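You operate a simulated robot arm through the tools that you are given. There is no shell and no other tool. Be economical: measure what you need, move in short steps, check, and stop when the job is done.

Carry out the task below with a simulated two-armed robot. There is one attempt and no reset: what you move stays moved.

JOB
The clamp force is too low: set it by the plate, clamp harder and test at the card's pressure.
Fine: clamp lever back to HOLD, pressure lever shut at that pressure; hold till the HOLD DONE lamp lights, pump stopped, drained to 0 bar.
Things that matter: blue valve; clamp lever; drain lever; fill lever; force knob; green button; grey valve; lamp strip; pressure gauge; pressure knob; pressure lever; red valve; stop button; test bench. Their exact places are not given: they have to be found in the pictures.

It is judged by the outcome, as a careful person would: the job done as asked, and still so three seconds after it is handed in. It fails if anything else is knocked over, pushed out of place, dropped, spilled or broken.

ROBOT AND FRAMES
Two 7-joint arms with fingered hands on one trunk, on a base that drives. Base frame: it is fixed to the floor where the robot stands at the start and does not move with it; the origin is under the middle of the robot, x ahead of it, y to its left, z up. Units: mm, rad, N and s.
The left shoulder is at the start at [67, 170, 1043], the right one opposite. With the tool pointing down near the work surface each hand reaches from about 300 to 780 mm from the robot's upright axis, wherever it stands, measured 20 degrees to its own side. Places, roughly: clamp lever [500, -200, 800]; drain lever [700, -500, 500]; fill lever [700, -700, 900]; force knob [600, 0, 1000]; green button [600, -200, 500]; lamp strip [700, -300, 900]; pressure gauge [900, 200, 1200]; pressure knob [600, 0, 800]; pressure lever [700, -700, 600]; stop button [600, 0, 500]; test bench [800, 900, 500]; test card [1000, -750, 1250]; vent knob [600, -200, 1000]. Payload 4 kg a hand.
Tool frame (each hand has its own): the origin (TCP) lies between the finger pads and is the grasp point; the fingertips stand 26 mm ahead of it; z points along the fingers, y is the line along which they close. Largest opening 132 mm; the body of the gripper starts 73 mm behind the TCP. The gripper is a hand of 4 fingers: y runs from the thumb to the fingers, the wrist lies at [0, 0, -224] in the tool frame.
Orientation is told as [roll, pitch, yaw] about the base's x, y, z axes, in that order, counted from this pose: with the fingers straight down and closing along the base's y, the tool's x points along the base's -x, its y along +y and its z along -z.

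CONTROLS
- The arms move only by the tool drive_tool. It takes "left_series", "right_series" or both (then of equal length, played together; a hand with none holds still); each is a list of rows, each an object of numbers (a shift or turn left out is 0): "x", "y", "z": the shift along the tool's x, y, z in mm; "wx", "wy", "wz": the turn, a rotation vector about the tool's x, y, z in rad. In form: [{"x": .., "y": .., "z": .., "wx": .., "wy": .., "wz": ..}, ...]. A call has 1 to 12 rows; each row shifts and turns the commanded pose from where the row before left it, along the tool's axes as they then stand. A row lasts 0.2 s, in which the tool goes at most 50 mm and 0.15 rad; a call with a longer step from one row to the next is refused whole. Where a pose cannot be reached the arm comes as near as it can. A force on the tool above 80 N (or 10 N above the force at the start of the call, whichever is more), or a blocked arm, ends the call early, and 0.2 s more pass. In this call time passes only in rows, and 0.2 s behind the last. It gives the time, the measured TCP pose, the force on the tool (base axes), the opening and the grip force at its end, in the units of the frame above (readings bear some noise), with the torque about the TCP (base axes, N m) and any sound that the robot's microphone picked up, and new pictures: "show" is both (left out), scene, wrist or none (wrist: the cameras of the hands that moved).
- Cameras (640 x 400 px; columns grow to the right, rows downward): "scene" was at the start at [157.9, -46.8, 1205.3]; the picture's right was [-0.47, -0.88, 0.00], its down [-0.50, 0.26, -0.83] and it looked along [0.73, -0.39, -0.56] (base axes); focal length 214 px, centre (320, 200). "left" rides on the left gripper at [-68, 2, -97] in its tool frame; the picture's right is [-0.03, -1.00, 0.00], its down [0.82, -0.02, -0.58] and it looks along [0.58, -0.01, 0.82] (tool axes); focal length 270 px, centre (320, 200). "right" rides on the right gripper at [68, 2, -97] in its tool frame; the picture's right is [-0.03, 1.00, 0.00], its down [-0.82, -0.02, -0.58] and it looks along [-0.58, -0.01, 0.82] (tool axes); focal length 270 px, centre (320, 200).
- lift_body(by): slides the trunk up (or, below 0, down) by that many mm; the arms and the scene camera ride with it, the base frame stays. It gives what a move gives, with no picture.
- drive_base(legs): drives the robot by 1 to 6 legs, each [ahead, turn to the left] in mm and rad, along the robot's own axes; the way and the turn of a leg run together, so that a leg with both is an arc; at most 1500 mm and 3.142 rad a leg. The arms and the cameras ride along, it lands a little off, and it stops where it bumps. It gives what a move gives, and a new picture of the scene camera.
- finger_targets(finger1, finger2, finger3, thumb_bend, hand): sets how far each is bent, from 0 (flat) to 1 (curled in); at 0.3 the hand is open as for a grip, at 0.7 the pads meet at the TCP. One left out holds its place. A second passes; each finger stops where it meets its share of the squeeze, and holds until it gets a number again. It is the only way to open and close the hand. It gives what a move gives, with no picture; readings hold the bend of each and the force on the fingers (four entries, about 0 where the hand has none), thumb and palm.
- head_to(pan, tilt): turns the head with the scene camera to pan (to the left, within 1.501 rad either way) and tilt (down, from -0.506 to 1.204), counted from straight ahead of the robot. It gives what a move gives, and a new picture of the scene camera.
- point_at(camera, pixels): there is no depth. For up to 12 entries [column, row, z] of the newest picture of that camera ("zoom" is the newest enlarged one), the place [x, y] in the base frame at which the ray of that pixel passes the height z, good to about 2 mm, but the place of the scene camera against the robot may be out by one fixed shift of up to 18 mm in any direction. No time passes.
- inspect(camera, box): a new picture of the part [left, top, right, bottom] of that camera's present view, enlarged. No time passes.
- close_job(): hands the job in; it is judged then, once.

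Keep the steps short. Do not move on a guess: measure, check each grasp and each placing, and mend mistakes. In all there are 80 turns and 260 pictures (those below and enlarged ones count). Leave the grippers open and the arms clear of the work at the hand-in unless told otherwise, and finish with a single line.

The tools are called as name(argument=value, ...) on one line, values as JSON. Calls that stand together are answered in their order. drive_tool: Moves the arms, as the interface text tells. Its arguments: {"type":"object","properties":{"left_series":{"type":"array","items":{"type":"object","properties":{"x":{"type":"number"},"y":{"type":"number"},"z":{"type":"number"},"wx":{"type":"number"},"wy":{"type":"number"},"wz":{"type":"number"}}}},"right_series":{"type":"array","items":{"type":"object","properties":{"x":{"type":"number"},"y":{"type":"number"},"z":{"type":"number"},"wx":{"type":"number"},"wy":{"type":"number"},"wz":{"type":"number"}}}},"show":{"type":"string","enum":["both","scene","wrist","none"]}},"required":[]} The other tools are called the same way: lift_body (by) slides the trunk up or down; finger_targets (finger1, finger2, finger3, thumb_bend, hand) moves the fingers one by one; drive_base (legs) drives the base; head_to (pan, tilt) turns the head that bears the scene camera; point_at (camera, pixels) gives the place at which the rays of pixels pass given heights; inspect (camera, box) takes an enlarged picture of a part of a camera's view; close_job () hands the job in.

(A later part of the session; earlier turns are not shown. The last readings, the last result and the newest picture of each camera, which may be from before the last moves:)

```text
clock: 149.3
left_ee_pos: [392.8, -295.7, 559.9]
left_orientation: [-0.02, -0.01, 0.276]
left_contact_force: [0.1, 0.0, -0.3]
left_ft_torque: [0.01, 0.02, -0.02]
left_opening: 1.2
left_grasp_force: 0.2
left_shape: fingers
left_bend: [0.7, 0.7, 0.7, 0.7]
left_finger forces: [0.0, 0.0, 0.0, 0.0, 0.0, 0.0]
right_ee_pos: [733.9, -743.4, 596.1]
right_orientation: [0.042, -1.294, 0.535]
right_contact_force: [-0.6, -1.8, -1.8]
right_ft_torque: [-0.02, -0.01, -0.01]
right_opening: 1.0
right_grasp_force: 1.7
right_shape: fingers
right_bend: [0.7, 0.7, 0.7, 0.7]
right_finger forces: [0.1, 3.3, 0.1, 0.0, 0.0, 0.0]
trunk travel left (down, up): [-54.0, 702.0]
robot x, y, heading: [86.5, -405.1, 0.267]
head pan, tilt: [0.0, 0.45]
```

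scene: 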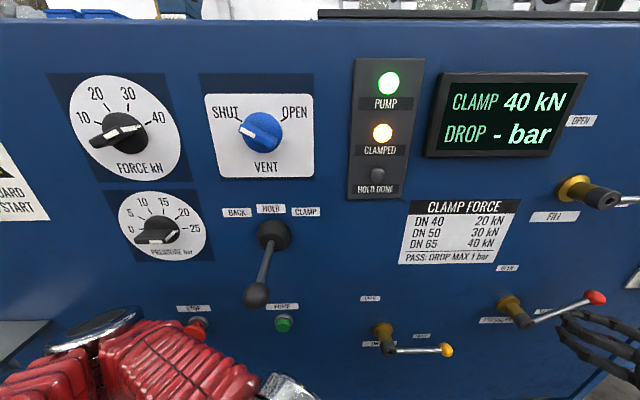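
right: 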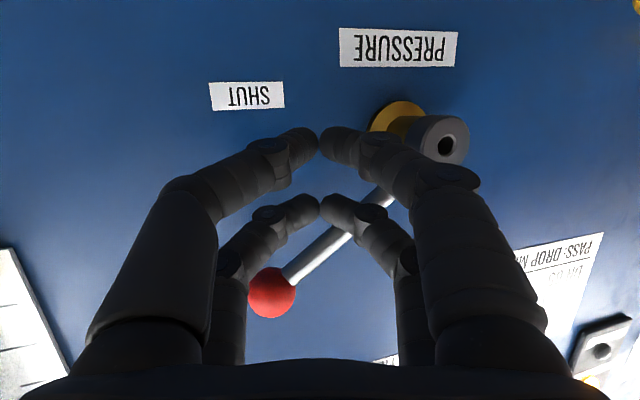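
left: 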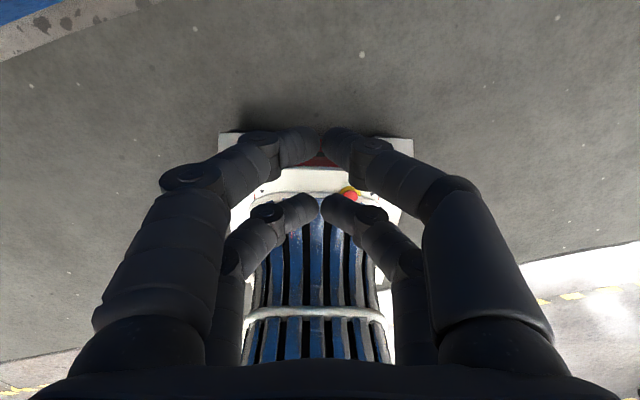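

The handle is rising. I continue up and left toward OPEN.

drive_tool(right_series=[{"x": -15, "y": 8, "z": -2}, {"x": -15.4, "y": 12, "z": -0.6}, {"x": -12.7, "y": 15, "z": 1}, {"x": -10.8, "y": 15, "z": 1.6}])

```text
clock: 150.3
left_ee_pos: [393.3, -296.1, 560.0]
left_orientation: [-0.021, -0.01, 0.277]
left_contact_force: [-0.1, -0.1, 0.4]
left_ft_torque: [0.02, 0.0, 0.02]
left_opening: 0.9
left_grasp_force: 0.0
left_shape: fingers
left_bend: [0.7, 0.7, 0.7, 0.7]
left_finger forces: [0.1, 0.0, 0.0, 0.0, 0.1, 0.1]
right_ee_pos: [718.2, -695.4, 649.1]
right_orientation: [0.04, -1.294, 0.533]
right_contact_force: [-0.4, -2.7, -1.0]
right_ft_torque: [0.04, -0.03, 0.0]
right_opening: 1.2
right_grasp_force: 2.1
right_shape: fingers
right_bend: [0.7, 0.71, 0.69, 0.7]
right_finger forces: [0.0, 3.9, 0.0, 0.0, 0.1, 0.1]
trunk travel left (down, up): [-54.0, 702.0]
robot x, y, heading: [83.8, -407.0, 0.266]
head pan, tilt: [0.0, 0.45]
```

scene: 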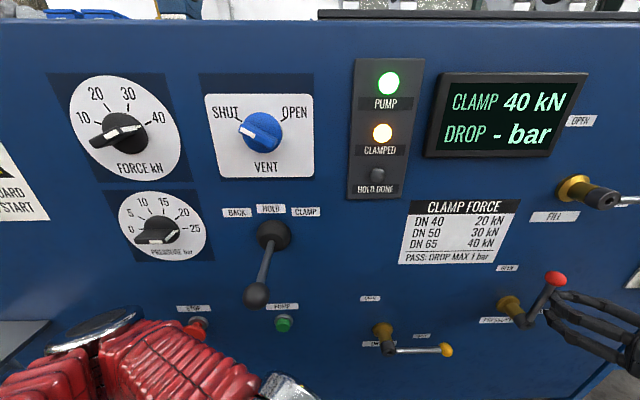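
right: 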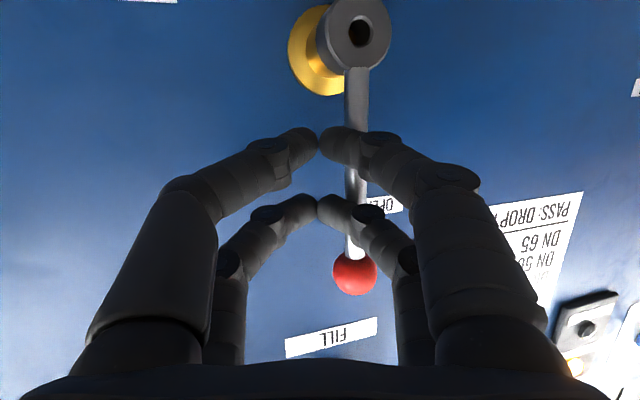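

Nearly vertical. A little more left, then I look at the gauge.

drive_tool(right_series=[{"x": -1, "y": 10, "z": 3}, {"x": -1, "y": 8, "z": 2}], show="wrist")

head_to(pan=0.25, tilt=0.0)

inspect(camera="scene", box=[160, 40, 480, 400])

```text
clock: 150.9
left_ee_pos: [392.9, -295.2, 559.0]
left_orientation: [-0.019, -0.012, 0.278]
left_contact_force: [0.6, -0.5, -0.5]
left_ft_torque: [0.01, -0.03, 0.02]
left_opening: 1.3
left_grasp_force: 0.1
left_shape: fingers
left_bend: [0.7, 0.7, 0.7, 0.7]
left_finger forces: [0.0, 0.1, 0.0, 0.0, 0.0, 0.1]
right_ee_pos: [713.2, -680.1, 647.9]
right_orientation: [0.037, -1.293, 0.53]
right_contact_force: [-7.4, -20.5, -3.4]
right_ft_torque: [0.02, 0.03, -0.21]
right_opening: 0.2
right_grasp_force: 13.6
right_shape: fingers
right_bend: [0.72, 0.75, 0.65, 0.69]
right_finger forces: [11.3, 17.3, 0.0, 0.1, 0.1, 0.0]
trunk travel left (down, up): [-54.0, 702.0]
robot x, y, heading: [83.3, -407.7, 0.266]
head pan, tilt: [0.0, 0.45]
```

right: 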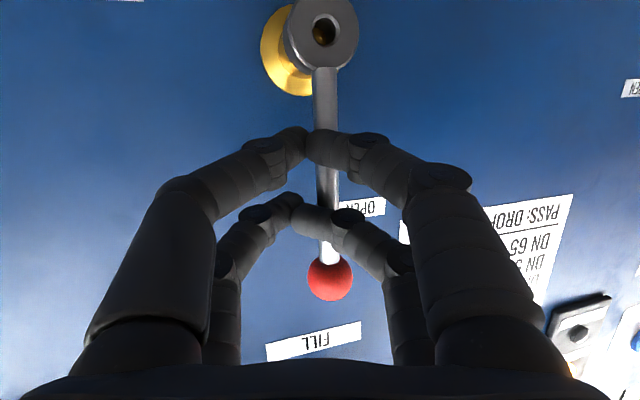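

```text
clock: 151.8
left_ee_pos: [392.9, -295.9, 559.6]
left_orientation: [-0.018, -0.012, 0.278]
left_contact_force: [0.1, 0.7, -0.8]
left_ft_torque: [-0.02, -0.03, 0.02]
left_opening: 1.0
left_grasp_force: 0.0
left_shape: fingers
left_bend: [0.7, 0.7, 0.7, 0.7]
left_finger forces: [0.0, 0.1, 0.0, 0.0, 0.1, 0.0]
right_ee_pos: [713.4, -678.2, 649.4]
right_orientation: [0.045, -1.295, 0.529]
right_contact_force: [-9.5, -20.4, -5.8]
right_ft_torque: [-0.03, 0.1, -0.21]
right_opening: 0.3
right_grasp_force: 14.5
right_shape: fingers
right_bend: [0.73, 0.77, 0.65, 0.69]
right_finger forces: [13.5, 15.2, 0.1, 0.0, 0.1, 0.1]
trunk travel left (down, up): [-54.0, 702.0]
robot x, y, heading: [80.7, -409.6, 0.267]
head pan, tilt: [0.25, 0.0]
```

scene: 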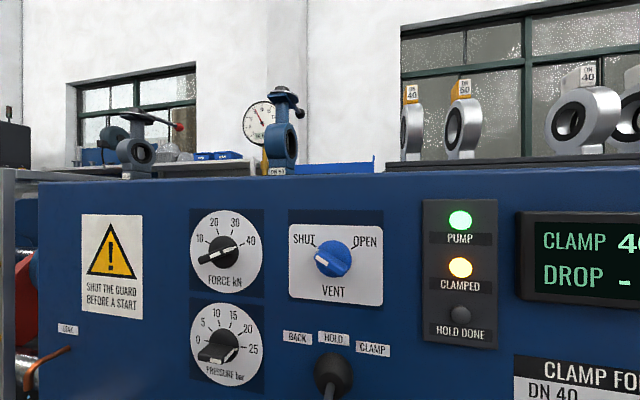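

```text
1.11 times, centred on (320, 220) of scene
```

zoom: 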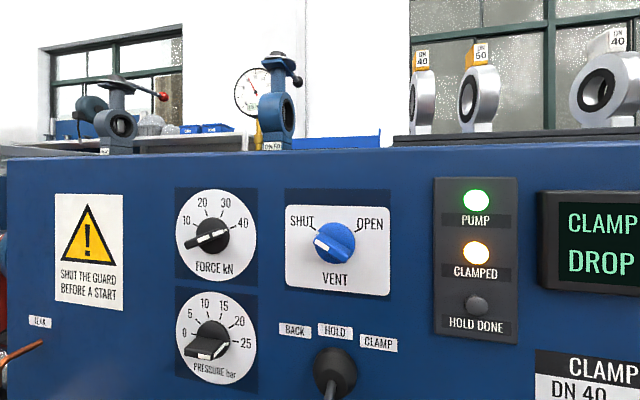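

inspect(camera="scene", box=[235, 85, 315, 155])

inspect(camera="scene", box=[180, 200, 280, 390])

```text
5.71 times, centred on (275, 120) of scene
```

zoom: 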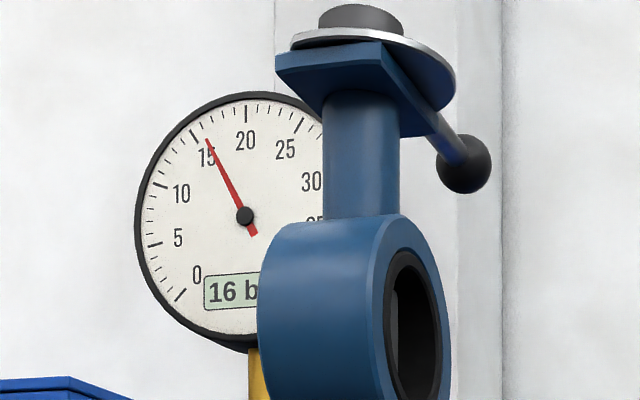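

```text
2.11 times, centred on (230, 295) of scene
```

zoom: 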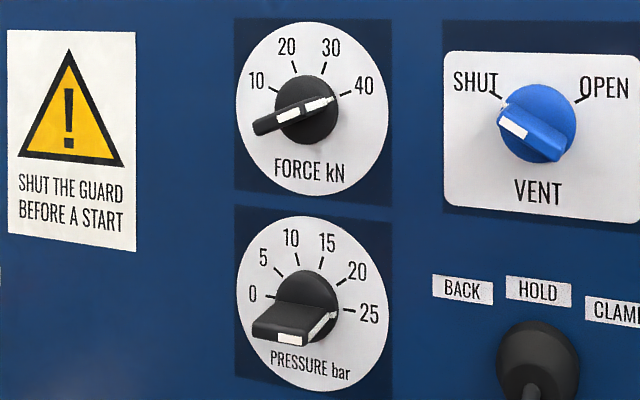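

Pressure is rising: 16 bar; the tip of the pressure knob is at 25. I wait and read again, easing the hand right.

drive_tool(right_series=[{"y": -8}, {}, {}, {}], show="none")

inspect(camera="scene", box=[235, 85, 315, 155])

```text
clock: 152.8
left_ee_pos: [391.2, -296.3, 559.3]
left_orientation: [-0.022, -0.013, 0.277]
left_contact_force: [-0.4, 0.0, -0.4]
left_ft_torque: [0.01, -0.01, -0.03]
left_opening: 1.0
left_grasp_force: 0.1
left_shape: fingers
left_bend: [0.7, 0.7, 0.7, 0.7]
left_finger forces: [0.0, 0.0, 0.0, 0.1, 0.1, 0.0]
right_ee_pos: [716.1, -683.2, 651.4]
right_orientation: [0.035, -1.298, 0.538]
right_contact_force: [-18.3, -12.4, 1.5]
right_ft_torque: [0.08, -0.01, 0.13]
right_opening: 0.0
right_grasp_force: 12.5
right_shape: fingers
right_bend: [0.73, 0.77, 0.66, 0.69]
right_finger forces: [10.2, 14.5, 0.1, 0.0, 0.0, 0.0]
trunk travel left (down, up): [-54.0, 702.0]
robot x, y, heading: [83.5, -410.4, 0.269]
head pan, tilt: [0.25, 0.0]
```

```text
5.71 times, centred on (275, 120) of scene
```

zoom: 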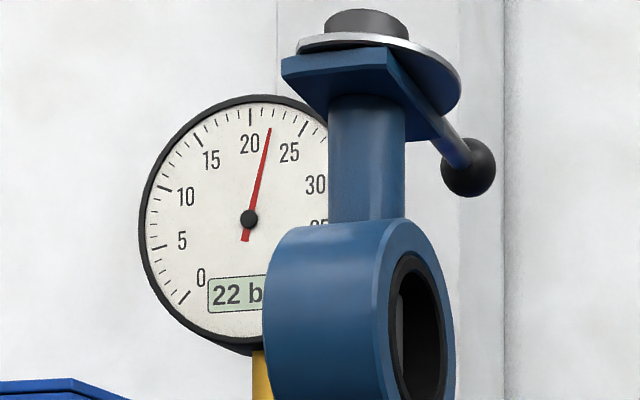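

22 bar, rising ~6 bar/s toward the set 25. I draw the hand back off the handle meanwhile and read again.

drive_tool(right_series=[{"x": 5.5, "z": -19.2, "y": -6}, {"x": 5.5, "z": -19.2}, {"x": 5.5, "z": -19.2}, {"x": 3, "z": -10}], show="wrist")

inspect(camera="scene", box=[235, 85, 315, 155])

```text
clock: 153.8
left_ee_pos: [392.4, -295.0, 558.5]
left_orientation: [-0.022, -0.01, 0.281]
left_contact_force: [0.4, -0.1, 0.1]
left_ft_torque: [-0.02, 0.01, 0.01]
left_opening: 1.3
left_grasp_force: 0.1
left_shape: fingers
left_bend: [0.7, 0.7, 0.7, 0.7]
left_finger forces: [0.0, 0.1, 0.0, 0.0, 0.0, 0.0]
right_ee_pos: [662.4, -725.5, 648.2]
right_orientation: [0.038, -1.296, 0.539]
right_contact_force: [0.2, 0.6, 0.1]
right_ft_torque: [0.01, 0.03, 0.0]
right_opening: 1.1
right_grasp_force: 0.0
right_shape: fingers
right_bend: [0.7, 0.7, 0.7, 0.7]
right_finger forces: [0.0, 0.0, 0.0, 0.1, 0.1, 0.0]
trunk travel left (down, up): [-54.0, 702.0]
robot x, y, heading: [82.5, -407.8, 0.269]
head pan, tilt: [0.25, 0.0]
```

right: 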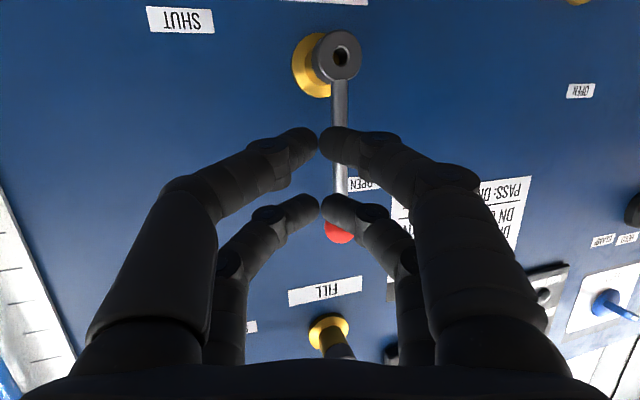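

```text
5.71 times, centred on (275, 120) of scene
```

zoom: 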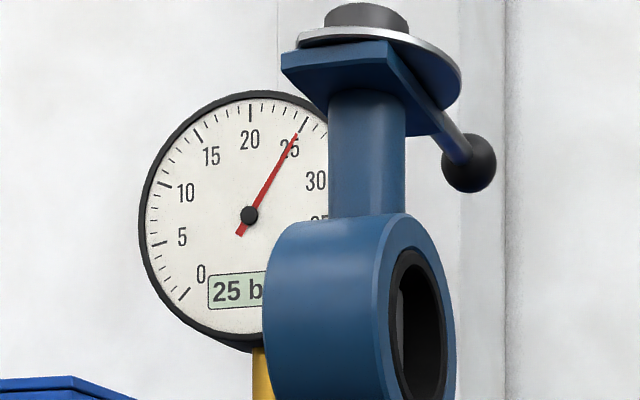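

25 bar, steady on the set value. I move the hand to the left side of the handle and go in again.

drive_tool(right_series=[{"y": 18}, {"y": 18}, {"y": 18}, {"x": -5.5, "z": 19.2}, {"x": -5.5, "z": 19.2}, {"x": -5.5, "z": 19.2}, {"x": -5.5, "z": 19.2}], show="wrist")

inspect(camera="scene", box=[235, 85, 315, 155])

```text
clock: 155.4
left_ee_pos: [393.2, -295.9, 558.7]
left_orientation: [-0.02, -0.011, 0.277]
left_contact_force: [-0.1, -0.4, -1.0]
left_ft_torque: [-0.07, 0.01, -0.02]
left_opening: 1.0
left_grasp_force: 0.1
left_shape: fingers
left_bend: [0.7, 0.7, 0.7, 0.7]
left_finger forces: [0.1, 0.0, 0.0, 0.0, 0.1, 0.1]
right_ee_pos: [700.9, -636.6, 649.3]
right_orientation: [0.039, -1.293, 0.535]
right_contact_force: [-0.3, -0.5, -0.5]
right_ft_torque: [-0.04, 0.01, 0.02]
right_opening: 0.9
right_grasp_force: 0.5
right_shape: fingers
right_bend: [0.7, 0.7, 0.7, 0.7]
right_finger forces: [0.0, 0.0, 0.5, 0.0, 0.0, 0.0]
trunk travel left (down, up): [-54.0, 702.0]
robot x, y, heading: [80.1, -404.0, 0.263]
head pan, tilt: [0.25, 0.0]
```

right: 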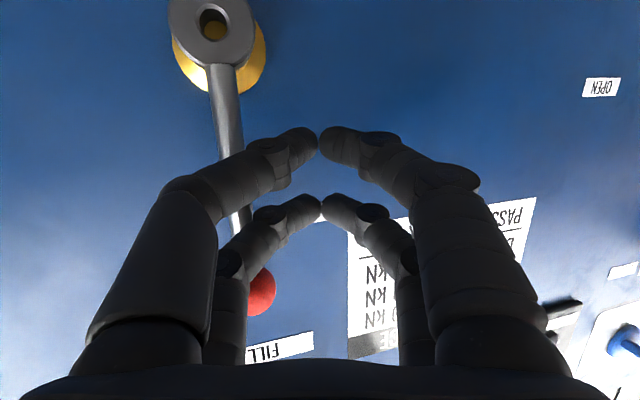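

```text
5.71 times, centred on (275, 120) of scene
```

zoom: 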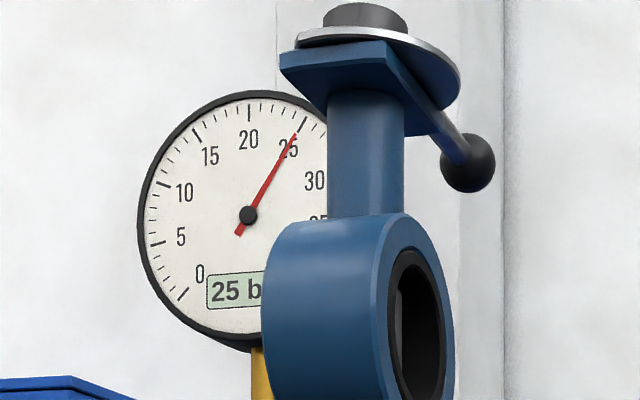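

The hand is left of the handle. I push it right and down to SHUT.

drive_tool(right_series=[{"x": -3.2, "y": -20, "z": -7}, {"x": -1.3, "y": -20, "z": -6.6}, {"x": 6.3, "y": -18, "z": -3.8}, {"x": 9.1, "y": -17, "z": -2.7}, {"x": 12.6, "y": -14, "z": -0.7}], show="wrist")

```text
clock: 156.6
left_ee_pos: [392.3, -294.9, 559.6]
left_orientation: [-0.021, -0.011, 0.276]
left_contact_force: [0.8, -0.5, -1.0]
left_ft_torque: [-0.03, 0.02, -0.01]
left_opening: 0.7
left_grasp_force: 0.1
left_shape: fingers
left_bend: [0.7, 0.7, 0.7, 0.7]
left_finger forces: [0.0, 0.0, 0.1, 0.1, 0.0, 0.0]
right_ee_pos: [725.1, -728.5, 630.1]
right_orientation: [0.038, -1.294, 0.536]
right_contact_force: [-0.6, -0.5, 0.5]
right_ft_torque: [0.02, 0.04, -0.05]
right_opening: 0.6
right_grasp_force: 0.4
right_shape: fingers
right_bend: [0.7, 0.7, 0.7, 0.7]
right_finger forces: [0.0, 0.0, 0.1, 0.0, 0.7, 0.0]
trunk travel left (down, up): [-54.0, 702.0]
robot x, y, heading: [85.6, -407.4, 0.269]
head pan, tilt: [0.25, 0.0]
```

right: 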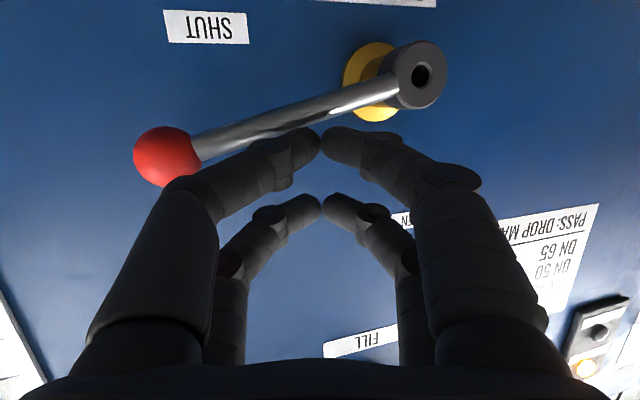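

Nearly shut. I press it down the rest.

drive_tool(right_series=[{"x": 14.5, "y": -10, "z": 0.3}, {"x": 12, "y": -6, "z": 1.5}, {"x": 8, "y": -4, "z": 1}], show="wrist")

inspect(camera="scene", box=[235, 85, 315, 155])

```text
clock: 157.4
left_ee_pos: [394.0, -295.9, 559.2]
left_orientation: [-0.021, -0.01, 0.278]
left_contact_force: [0.1, 0.2, 0.3]
left_ft_torque: [-0.02, 0.0, 0.0]
left_opening: 1.0
left_grasp_force: 0.1
left_shape: fingers
left_bend: [0.7, 0.7, 0.7, 0.7]
left_finger forces: [0.0, 0.0, 0.0, 0.1, 0.1, 0.0]
right_ee_pos: [730.1, -747.9, 596.0]
right_orientation: [0.042, -1.292, 0.532]
right_contact_force: [-2.2, -0.3, -3.3]
right_ft_torque: [0.01, 0.08, 0.01]
right_opening: 0.0
right_grasp_force: 1.4
right_shape: fingers
right_bend: [0.69, 0.7, 0.7, 0.71]
right_finger forces: [0.1, 0.0, 0.0, 0.0, 3.7, 0.0]
trunk travel left (down, up): [-54.0, 702.0]
robot x, y, heading: [80.6, -406.3, 0.269]
head pan, tilt: [0.25, 0.0]
```

right: 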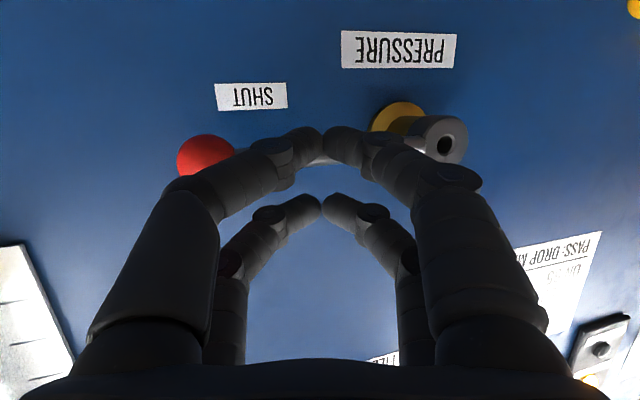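

```text
5.71 times, centred on (275, 120) of scene
```

zoom: 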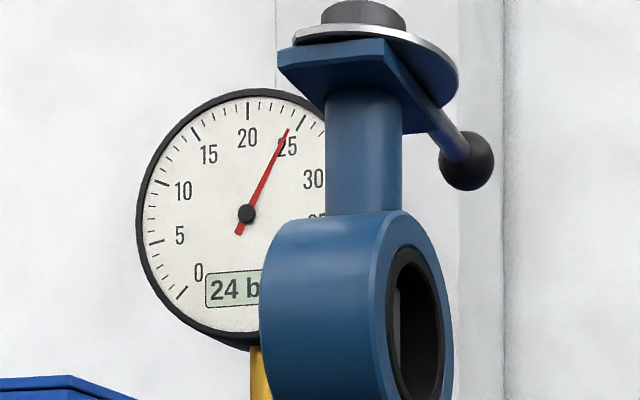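

Gauge 24 bar after shut-off. I press a bit more to be sure it is fully shut and look at the display and lever.

drive_tool(right_series=[{"x": 6, "z": 1}, {"x": 5, "z": 1}], show="none")

head_to(pan=-0.1, tilt=0.35)

inspect(camera="scene", box=[200, 100, 640, 400])

```text
clock: 158.0
left_ee_pos: [392.6, -295.7, 559.3]
left_orientation: [-0.022, -0.011, 0.277]
left_contact_force: [1.0, 0.1, -0.7]
left_ft_torque: [-0.01, 0.02, 0.0]
left_opening: 0.9
left_grasp_force: 0.1
left_shape: fingers
left_bend: [0.7, 0.7, 0.7, 0.7]
left_finger forces: [0.1, 0.0, 0.0, 0.0, 0.0, 0.0]
right_ee_pos: [730.0, -747.5, 586.5]
right_orientation: [0.038, -1.293, 0.535]
right_contact_force: [0.4, 0.1, 0.1]
right_ft_torque: [0.01, 0.02, 0.01]
right_opening: 1.2
right_grasp_force: 0.0
right_shape: fingers
right_bend: [0.7, 0.7, 0.7, 0.7]
right_finger forces: [0.0, 0.0, 0.1, 0.1, 0.1, 0.0]
trunk travel left (down, up): [-54.0, 702.0]
robot x, y, heading: [84.0, -405.1, 0.272]
head pan, tilt: [0.25, 0.0]
```

```text
clock: 158.8
left_ee_pos: [391.9, -295.7, 559.2]
left_orientation: [-0.021, -0.01, 0.277]
left_contact_force: [-0.3, -0.1, 0.4]
left_ft_torque: [0.03, 0.01, 0.01]
left_opening: 1.2
left_grasp_force: 0.1
left_shape: fingers
left_bend: [0.7, 0.7, 0.7, 0.7]
left_finger forces: [0.1, 0.1, 0.0, 0.0, 0.0, 0.1]
right_ee_pos: [729.2, -746.9, 588.1]
right_orientation: [0.04, -1.292, 0.535]
right_contact_force: [-0.3, 0.1, 0.6]
right_ft_torque: [0.0, 0.01, 0.02]
right_opening: 1.1
right_grasp_force: 0.1
right_shape: fingers
right_bend: [0.7, 0.7, 0.7, 0.7]
right_finger forces: [0.0, 0.0, 0.0, 0.0, 0.1, 0.0]
trunk travel left (down, up): [-54.0, 702.0]
robot x, y, heading: [83.4, -408.4, 0.263]
head pan, tilt: [-0.099, 0.351]
```

scene: 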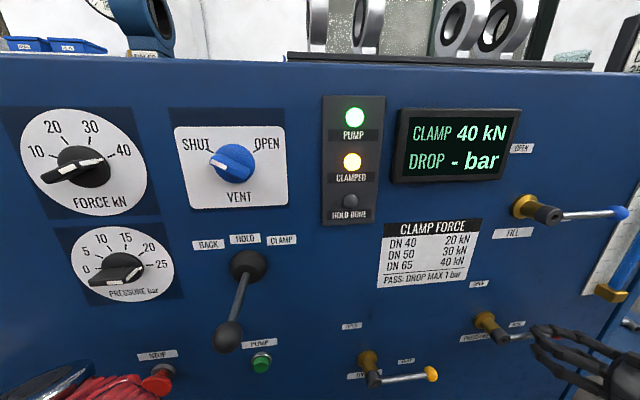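

```text
1.33 times, centred on (420, 250) of scene
```

zoom: 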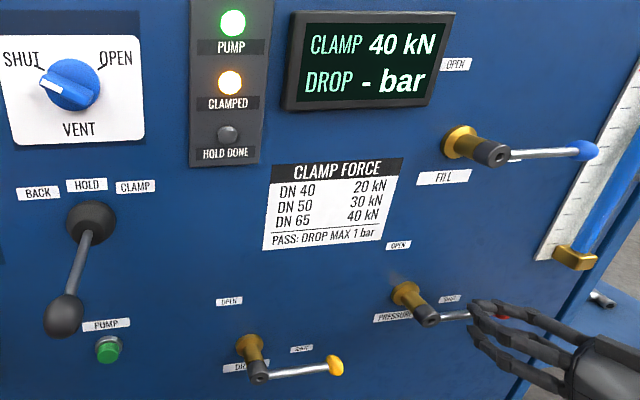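

I retract the right hand a little for a clear look and read the gauge again.

drive_tool(right_series=[{"x": -10, "z": -3}, {"x": 5.5, "z": -19.2}, {"x": 5.5, "z": -19.2}, {"x": 5.5, "z": -19.2}, {"x": 5.5, "z": -19.2}], show="wrist")

head_to(pan=0.2, tilt=0.05)

inspect(camera="scene", box=[180, 40, 340, 160])

```text
clock: 160.0
left_ee_pos: [392.5, -295.1, 560.3]
left_orientation: [-0.021, -0.01, 0.278]
left_contact_force: [0.5, -0.4, 0.4]
left_ft_torque: [0.02, 0.0, 0.04]
left_opening: 1.1
left_grasp_force: 0.0
left_shape: fingers
left_bend: [0.7, 0.7, 0.7, 0.7]
left_finger forces: [0.0, 0.0, 0.0, 0.1, 0.1, 0.0]
right_ee_pos: [662.7, -790.9, 595.7]
right_orientation: [0.042, -1.294, 0.532]
right_contact_force: [0.1, 0.5, 0.4]
right_ft_torque: [0.01, 0.01, 0.01]
right_opening: 1.1
right_grasp_force: 0.0
right_shape: fingers
right_bend: [0.7, 0.7, 0.7, 0.7]
right_finger forces: [0.1, 0.1, 0.0, 0.0, 0.0, 0.0]
trunk travel left (down, up): [-54.0, 702.0]
robot x, y, heading: [82.9, -407.7, 0.265]
head pan, tilt: [-0.099, 0.351]
```

right: 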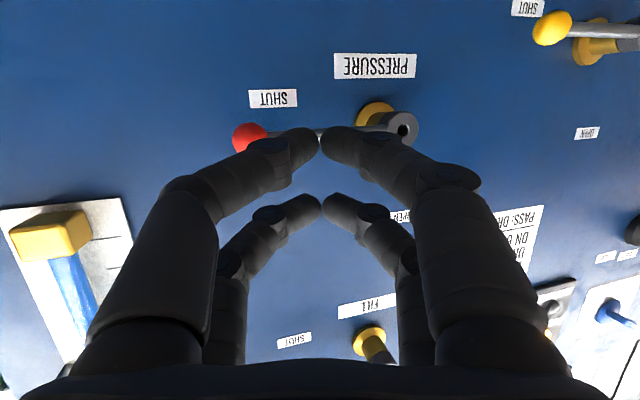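

```text
clock: 160.8
left_ee_pos: [392.5, -296.4, 559.8]
left_orientation: [-0.021, -0.009, 0.277]
left_contact_force: [-0.2, -0.3, -0.7]
left_ft_torque: [0.01, -0.04, 0.01]
left_opening: 1.0
left_grasp_force: 0.1
left_shape: fingers
left_bend: [0.7, 0.7, 0.7, 0.7]
left_finger forces: [0.0, 0.0, 0.1, 0.1, 0.0, 0.0]
right_ee_pos: [662.4, -790.8, 596.1]
right_orientation: [0.039, -1.295, 0.534]
right_contact_force: [-0.5, -0.2, -0.2]
right_ft_torque: [-0.01, -0.02, 0.02]
right_opening: 1.3
right_grasp_force: 0.1
right_shape: fingers
right_bend: [0.7, 0.7, 0.7, 0.7]
right_finger forces: [0.1, 0.0, 0.0, 0.0, 0.1, 0.0]
trunk travel left (down, up): [-54.0, 702.0]
robot x, y, heading: [86.0, -411.2, 0.263]
head pan, tilt: [0.201, 0.051]
```

scene: 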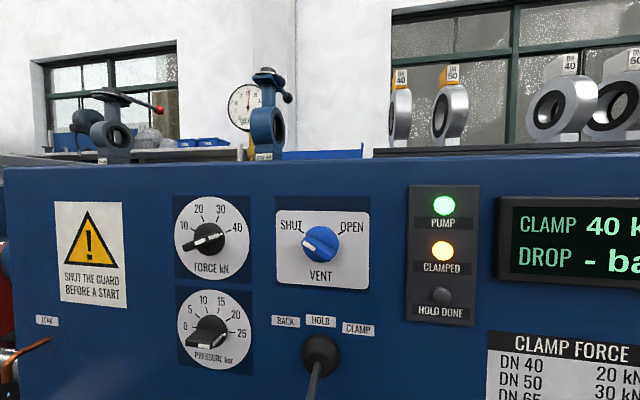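

```text
3.33 times, centred on (260, 100) of scene
```

zoom: 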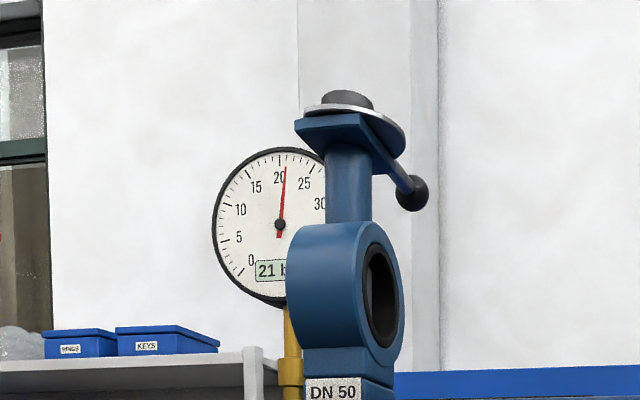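

The gauge is down to 21 bar. I check for a leak (LEAK spout), drain and vent, and watch on.

inspect(camera="scene", box=[0, 180, 280, 400])

head_to(pan=0.3, tilt=0.3)

inspect(camera="scene", box=[0, 120, 200, 330])

inspect(camera="scene", box=[420, 60, 640, 300])

```text
1.82 times, centred on (140, 290) of scene
```

zoom: 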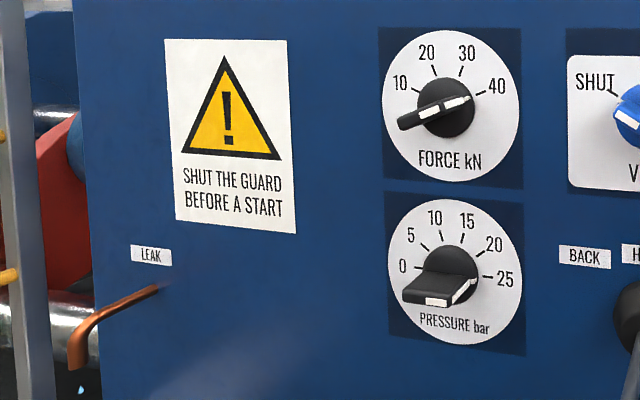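

```text
clock: 161.6
left_ee_pos: [391.9, -295.1, 559.1]
left_orientation: [-0.022, -0.01, 0.279]
left_contact_force: [0.2, -0.1, 0.3]
left_ft_torque: [0.01, 0.01, -0.01]
left_opening: 0.9
left_grasp_force: 0.0
left_shape: fingers
left_bend: [0.7, 0.7, 0.7, 0.7]
left_finger forces: [0.1, 0.1, 0.1, 0.0, 0.0, 0.1]
right_ee_pos: [661.6, -790.9, 595.1]
right_orientation: [0.039, -1.292, 0.535]
right_contact_force: [0.5, 0.5, 0.5]
right_ft_torque: [0.02, -0.01, 0.0]
right_opening: 1.1
right_grasp_force: 0.2
right_shape: fingers
right_bend: [0.7, 0.7, 0.7, 0.7]
right_finger forces: [0.0, 0.0, 0.1, 0.0, 0.1, 0.2]
trunk travel left (down, up): [-54.0, 702.0]
robot x, y, heading: [83.1, -407.9, 0.267]
head pan, tilt: [0.3, 0.3]
```

scene: 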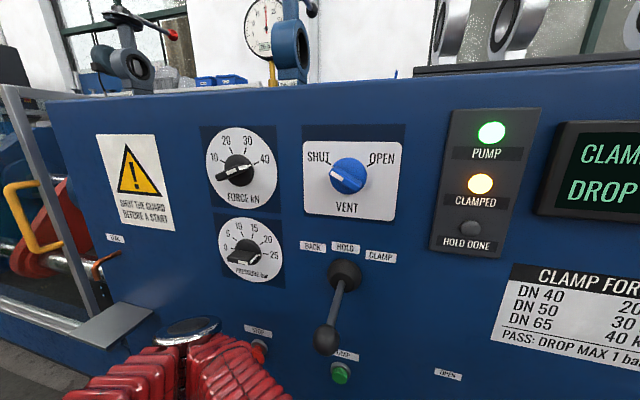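

```text
1.90 times, centred on (100, 225) of scene
```

zoom: 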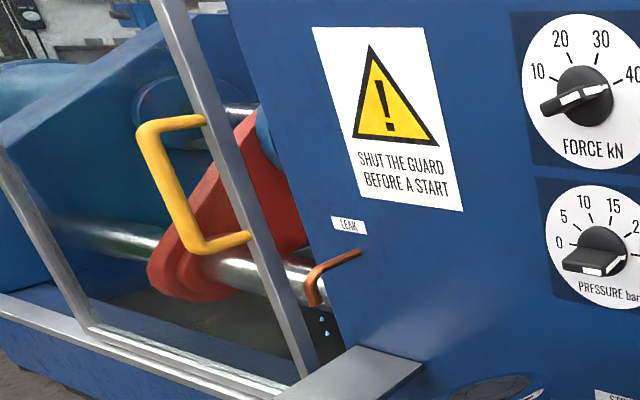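

```text
1.67 times, centred on (530, 180) of scene
```

zoom: 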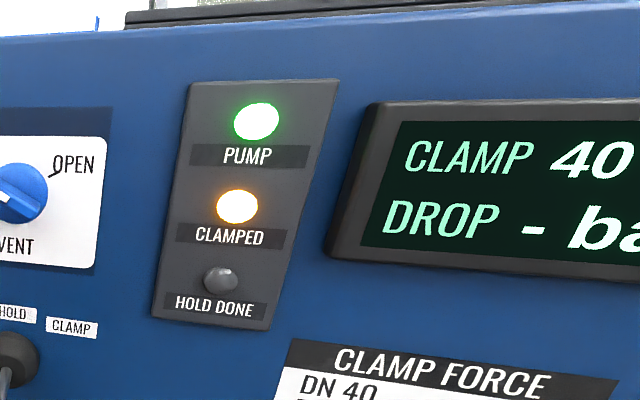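

The LEAK spout drips and the hold is running (DROP still "–", HOLD DONE dark). While it times out I prepare: left hand toward STOP, right hand toward the yellow drain lever, both clear of the panel; then I check the lamp.

drive_tool(left_series=[{"y": 30}, {"y": 30}, {"y": 30}, {"y": 30}, {"y": 30}, {"y": 30}, {"y": 30}, {"y": 30}, {"x": -20, "z": 2, "wy": -0.147}, {"x": -20, "z": 5, "wy": -0.147}, {"x": -18, "z": 8, "wy": -0.147}, {"x": -16, "z": 10, "wy": -0.147}], right_series=[{"wx": -0.139, "wz": -0.04}, {"wx": -0.139, "wz": -0.04}, {"wx": -0.139, "wz": -0.04}, {"x": 7.3, "y": 20.9, "z": 25.4}, {"x": 7.3, "y": 20.9, "z": 25.4}, {"x": 7.3, "y": 20.9, "z": 25.4}, {"x": 7.3, "y": 20.9, "z": 25.4}, {"x": 7.3, "y": 20.9, "z": 25.4}, {"x": 7.3, "y": 20.9, "z": 25.4}, {"x": 7.3, "y": 20.9, "z": 25.4}, {"x": 7.3, "y": 20.9, "z": 25.4}, {"x": 7.3, "y": 20.9, "z": 25.4}], show="wrist")

head_to(pan=0.1, tilt=0.35)

```text
clock: 164.2
left_ee_pos: [522.3, -59.8, 523.2]
left_orientation: [-0.026, -0.598, 0.293]
left_contact_force: [0.5, 0.3, 0.8]
left_ft_torque: [-0.01, 0.0, -0.04]
left_opening: 1.1
left_grasp_force: 0.1
left_shape: fingers
left_bend: [0.7, 0.7, 0.7, 0.7]
left_finger forces: [0.0, 0.1, 0.0, 0.1, 0.0, 0.0]
left hand out of reach, approached as far as the arm can: row 1, 2, 3, 4, 5, 6, 7, 8, 9, 10, 11
right_ee_pos: [609.7, -518.9, 473.6]
right_orientation: [0.034, -1.297, 0.975]
right_contact_force: [0.3, -0.5, 0.2]
right_ft_torque: [-0.02, -0.04, -0.03]
right_opening: 1.2
right_grasp_force: 0.1
right_shape: fingers
right_bend: [0.7, 0.7, 0.7, 0.7]
right_finger forces: [0.0, 0.0, 0.0, 0.0, 0.0, 0.0]
trunk travel left (down, up): [-54.0, 702.0]
robot x, y, heading: [82.6, -411.3, 0.269]
head pan, tilt: [0.3, 0.3]
```

right: 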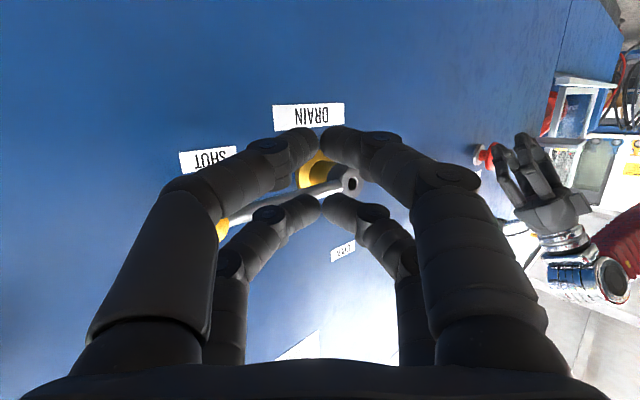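
left: 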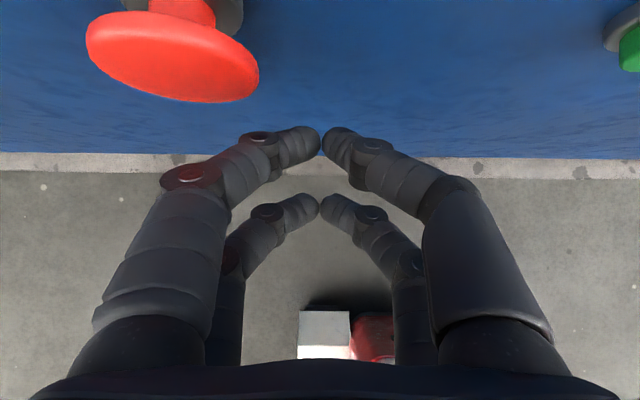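

```text
clock: 164.9
left_ee_pos: [521.7, -61.3, 523.0]
left_orientation: [-0.027, -0.596, 0.292]
left_contact_force: [-0.5, -0.2, 0.2]
left_ft_torque: [0.0, 0.02, 0.02]
left_opening: 1.0
left_grasp_force: 0.2
left_shape: fingers
left_bend: [0.7, 0.7, 0.7, 0.7]
left_finger forces: [0.0, 0.0, 0.0, 0.0, 0.1, 0.0]
right_ee_pos: [609.5, -518.6, 472.4]
right_orientation: [0.031, -1.3, 0.975]
right_contact_force: [0.1, 0.0, 0.5]
right_ft_torque: [-0.02, 0.02, 0.02]
right_opening: 1.1
right_grasp_force: 0.0
right_shape: fingers
right_bend: [0.7, 0.7, 0.7, 0.7]
right_finger forces: [0.0, 0.1, 0.0, 0.0, 0.1, 0.0]
trunk travel left (down, up): [-54.0, 702.0]
robot x, y, heading: [87.1, -408.2, 0.265]
head pan, tilt: [0.099, 0.351]
```

scene: 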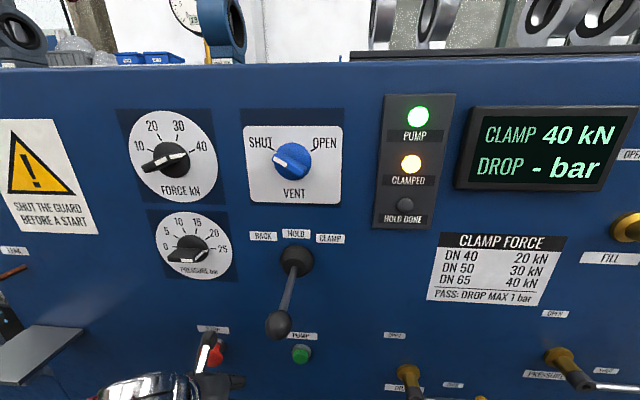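

Right hand reached a good spot facing the drain handle (hub (350,183), ball (222,230)). STOP is ~53 mm left and 36 mm up of the left fingertips. I wait for the lamp and bring the right hand under the yellow handle meanwhile.

drive_tool(right_series=[{"x": 12.5, "z": 3.5}, {"x": -4.4, "y": -10.3, "z": 15.7}, {"x": -4.4, "y": -10.3, "z": 15.7}, {"x": -4.4, "y": -10.3, "z": 15.7}, {}, {}, {}, {}, {}, {}, {}, {}], show="wrist")

drive_tool(right_series=[{}, {}, {}, {}, {}, {}, {}, {}, {}, {}, {}, {}], show="none")

head_to(pan=0.2, tilt=0.2)

inspect(camera="scene", box=[160, 0, 640, 300])

```text
clock: 167.5
left_ee_pos: [520.8, -60.9, 522.4]
left_orientation: [-0.025, -0.598, 0.291]
left_contact_force: [-0.2, -0.1, 0.1]
left_ft_torque: [0.0, 0.0, -0.03]
left_opening: 1.0
left_grasp_force: 0.0
left_shape: fingers
left_bend: [0.7, 0.7, 0.7, 0.7]
left_finger forces: [0.0, 0.0, 0.0, 0.0, 0.0, 0.1]
right_ee_pos: [664.6, -493.4, 460.1]
right_orientation: [0.031, -1.299, 0.976]
right_contact_force: [-3.7, -2.1, -1.8]
right_ft_torque: [0.13, -0.05, -0.15]
right_opening: 1.0
right_grasp_force: 1.9
right_shape: fingers
right_bend: [0.7, 0.7, 0.7, 0.7]
right_finger forces: [0.0, 0.0, 3.5, 0.1, 0.0, 0.1]
trunk travel left (down, up): [-54.0, 702.0]
robot x, y, heading: [83.7, -404.4, 0.271]
head pan, tilt: [0.099, 0.351]
```

right: 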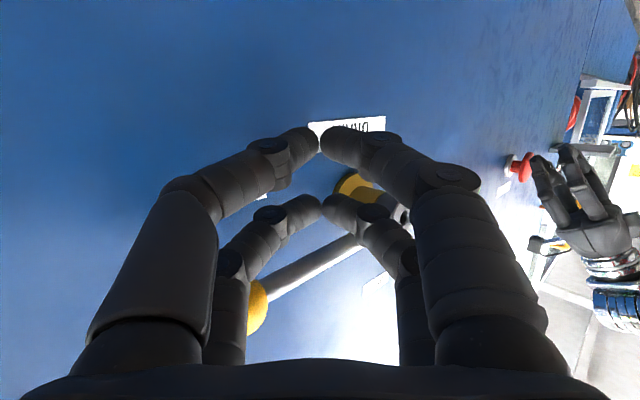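

```text
clock: 170.1
left_ee_pos: [521.3, -59.7, 523.5]
left_orientation: [-0.025, -0.598, 0.291]
left_contact_force: [-1.0, -0.1, 0.2]
left_ft_torque: [0.03, 0.01, -0.02]
left_opening: 1.3
left_grasp_force: 0.0
left_shape: fingers
left_bend: [0.7, 0.7, 0.7, 0.7]
left_finger forces: [0.1, 0.1, 0.0, 0.0, 0.0, 0.0]
right_ee_pos: [663.9, -492.5, 461.6]
right_orientation: [0.032, -1.299, 0.976]
right_contact_force: [-3.1, -2.1, -2.5]
right_ft_torque: [0.16, -0.03, -0.15]
right_opening: 1.2
right_grasp_force: 2.1
right_shape: fingers
right_bend: [0.7, 0.7, 0.7, 0.7]
right_finger forces: [0.1, 0.0, 3.5, 0.0, 0.0, 0.0]
trunk travel left (down, up): [-54.0, 702.0]
robot x, y, heading: [78.9, -408.9, 0.265]
head pan, tilt: [0.099, 0.351]
```

```text
clock: 170.8
left_ee_pos: [521.0, -60.1, 524.0]
left_orientation: [-0.024, -0.597, 0.29]
left_contact_force: [0.7, -0.1, -0.5]
left_ft_torque: [0.01, 0.01, -0.01]
left_opening: 1.2
left_grasp_force: 0.0
left_shape: fingers
left_bend: [0.7, 0.7, 0.7, 0.7]
left_finger forces: [0.1, 0.0, 0.0, 0.0, 0.0, 0.1]
right_ee_pos: [664.1, -494.6, 461.1]
right_orientation: [0.03, -1.299, 0.976]
right_contact_force: [-2.8, -2.6, -1.3]
right_ft_torque: [0.16, -0.02, -0.14]
right_opening: 1.1
right_grasp_force: 1.7
right_shape: fingers
right_bend: [0.7, 0.7, 0.7, 0.7]
right_finger forces: [0.0, 0.1, 3.4, 0.0, 0.0, 0.1]
trunk travel left (down, up): [-54.0, 702.0]
robot x, y, heading: [83.1, -403.5, 0.264]
head pan, tilt: [0.201, 0.201]
```

scene: 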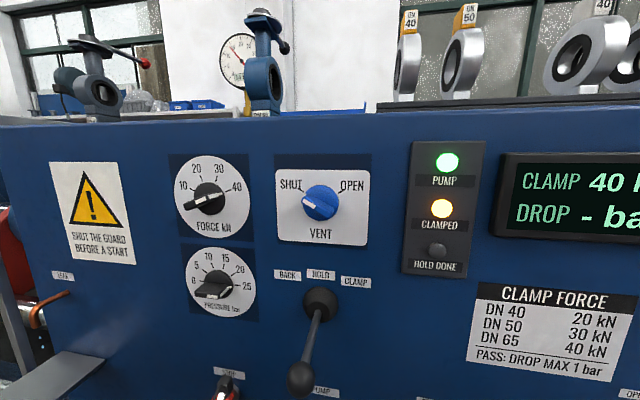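

```text
1.33 times, centred on (400, 150) of scene
```

zoom: 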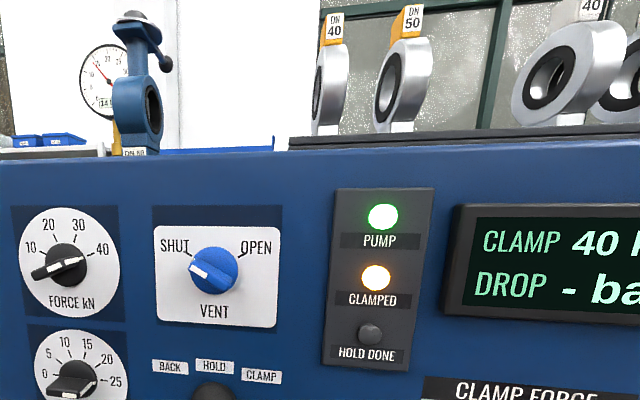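

Gauge about 14 bar, HOLD DONE still dark. I wait some ten seconds more, then set the left hand in front of STOP and read the lamp.

drive_tool(right_series=[{}, {}, {}, {}, {}, {}, {}, {}, {}, {}, {}, {}], show="none")

drive_tool(right_series=[{}, {}, {}, {}, {}, {}, {}, {}, {}, {}, {}, {}], show="none")

drive_tool(right_series=[{}, {}, {}, {}, {}, {}, {}, {}, {}, {}, {}, {}], show="none")

drive_tool(right_series=[{}, {}, {}, {}, {}, {}, {}, {}, {}, {}, {}, {}], show="none")

inspect(camera="scene", box=[160, 0, 640, 300])

drive_tool(left_series=[{"x": -6, "z": -12}, {"x": -6, "z": -12}, {"x": -8, "y": 17, "z": -6}, {"y": 18}, {"y": 18}], show="both")

```text
clock: 173.4
left_ee_pos: [522.2, -59.6, 522.2]
left_orientation: [-0.024, -0.597, 0.291]
left_contact_force: [0.2, 0.7, 0.4]
left_ft_torque: [0.03, -0.02, 0.01]
left_opening: 1.0
left_grasp_force: 0.1
left_shape: fingers
left_bend: [0.7, 0.7, 0.7, 0.7]
left_finger forces: [0.0, 0.0, 0.0, 0.0, 0.0, 0.0]
right_ee_pos: [665.0, -493.2, 462.0]
right_orientation: [0.03, -1.298, 0.975]
right_contact_force: [-2.3, -1.6, -3.2]
right_ft_torque: [0.17, -0.03, -0.14]
right_opening: 0.9
right_grasp_force: 1.6
right_shape: fingers
right_bend: [0.7, 0.7, 0.7, 0.7]
right_finger forces: [0.1, 0.1, 3.5, 0.0, 0.0, 0.0]
trunk travel left (down, up): [-54.0, 702.0]
robot x, y, heading: [84.1, -405.3, 0.262]
head pan, tilt: [0.201, 0.201]
```

```text
clock: 176.0
left_ee_pos: [520.8, -59.9, 522.5]
left_orientation: [-0.025, -0.595, 0.292]
left_contact_force: [-0.2, 0.0, -0.2]
left_ft_torque: [0.0, -0.01, 0.02]
left_opening: 1.0
left_grasp_force: 0.1
left_shape: fingers
left_bend: [0.7, 0.7, 0.7, 0.7]
left_finger forces: [0.1, 0.1, 0.1, 0.0, 0.1, 0.1]
right_ee_pos: [664.1, -494.2, 460.7]
right_orientation: [0.033, -1.299, 0.975]
right_contact_force: [-2.4, -2.6, -3.4]
right_ft_torque: [0.15, -0.04, -0.11]
right_opening: 1.0
right_grasp_force: 2.0
right_shape: fingers
right_bend: [0.7, 0.7, 0.7, 0.7]
right_finger forces: [0.0, 0.1, 3.4, 0.1, 0.0, 0.1]
trunk travel left (down, up): [-54.0, 702.0]
robot x, y, heading: [82.1, -408.9, 0.265]
head pan, tilt: [0.201, 0.201]
```

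```text
clock: 178.6
left_ee_pos: [521.5, -59.2, 522.2]
left_orientation: [-0.024, -0.596, 0.291]
left_contact_force: [0.9, -0.3, 0.0]
left_ft_torque: [0.0, 0.0, -0.02]
left_opening: 0.8
left_grasp_force: 0.0
left_shape: fingers
left_bend: [0.7, 0.7, 0.7, 0.7]
left_finger forces: [0.1, 0.0, 0.0, 0.0, 0.1, 0.1]
right_ee_pos: [663.6, -493.1, 461.7]
right_orientation: [0.031, -1.298, 0.976]
right_contact_force: [-2.2, -1.7, -2.6]
right_ft_torque: [0.15, -0.01, -0.13]
right_opening: 0.8
right_grasp_force: 1.3
right_shape: fingers
right_bend: [0.7, 0.7, 0.7, 0.7]
right_finger forces: [0.0, 0.0, 3.4, 0.0, 0.1, 0.1]
trunk travel left (down, up): [-54.0, 702.0]
robot x, y, heading: [83.6, -409.9, 0.266]
head pan, tilt: [0.201, 0.201]
```

```text
clock: 181.2
left_ee_pos: [521.5, -60.3, 522.3]
left_orientation: [-0.026, -0.598, 0.291]
left_contact_force: [-0.3, 0.2, 0.1]
left_ft_torque: [-0.02, -0.02, -0.03]
left_opening: 0.8
left_grasp_force: 0.0
left_shape: fingers
left_bend: [0.7, 0.7, 0.7, 0.7]
left_finger forces: [0.0, 0.0, 0.0, 0.0, 0.1, 0.1]
right_ee_pos: [664.6, -493.2, 460.8]
right_orientation: [0.031, -1.297, 0.977]
right_contact_force: [-2.3, -1.5, -2.6]
right_ft_torque: [0.15, 0.01, -0.11]
right_opening: 1.3
right_grasp_force: 1.0
right_shape: fingers
right_bend: [0.7, 0.7, 0.7, 0.7]
right_finger forces: [0.1, 0.0, 3.4, 0.1, 0.0, 0.1]
trunk travel left (down, up): [-54.0, 702.0]
robot x, y, heading: [82.4, -410.5, 0.267]
head pan, tilt: [0.201, 0.201]
```

```text
1.33 times, centred on (400, 150) of scene
```

zoom: 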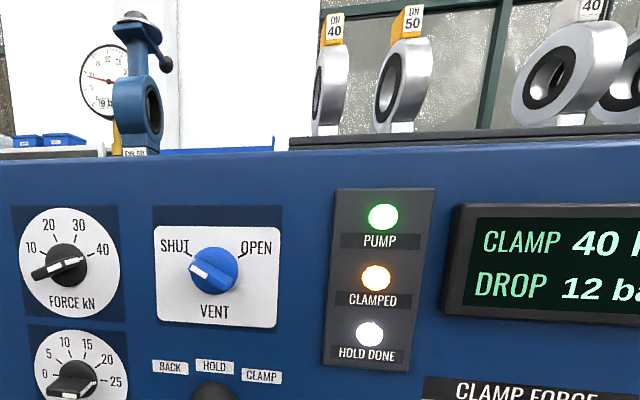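

```text
clock: 182.4
left_ee_pos: [517.7, -8.6, 553.2]
left_orientation: [-0.031, -0.603, 0.29]
left_contact_force: [-0.4, -12.5, 5.9]
left_ft_torque: [-0.27, -0.23, -0.5]
left_opening: 15.2
left_grasp_force: 6.4
left_shape: fingers
left_bend: [0.7, 0.7, 0.7, 0.65]
left_finger forces: [0.0, 0.0, 0.0, 0.0, 13.2, 0.0]
left hand out of reach, approached as far as the arm can: row 1, 2
right_ee_pos: [663.5, -493.7, 461.4]
right_orientation: [0.032, -1.299, 0.975]
right_contact_force: [-1.4, 0.3, -2.2]
right_ft_torque: [0.09, 0.01, -0.05]
right_opening: 1.2
right_grasp_force: 1.3
right_shape: fingers
right_bend: [0.7, 0.7, 0.7, 0.7]
right_finger forces: [0.0, 0.1, 2.8, 0.1, 0.0, 0.0]
trunk travel left (down, up): [-54.0, 702.0]
robot x, y, heading: [82.8, -405.8, 0.269]
head pan, tilt: [0.201, 0.201]
heard: click
```

scene: 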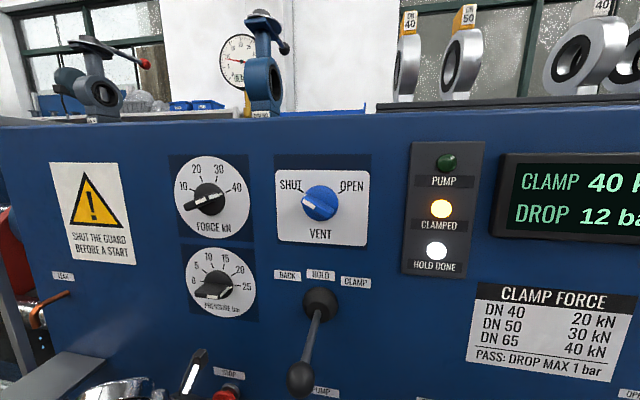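
left: 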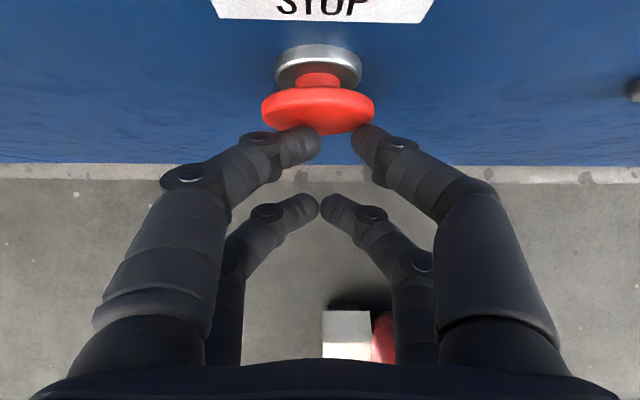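

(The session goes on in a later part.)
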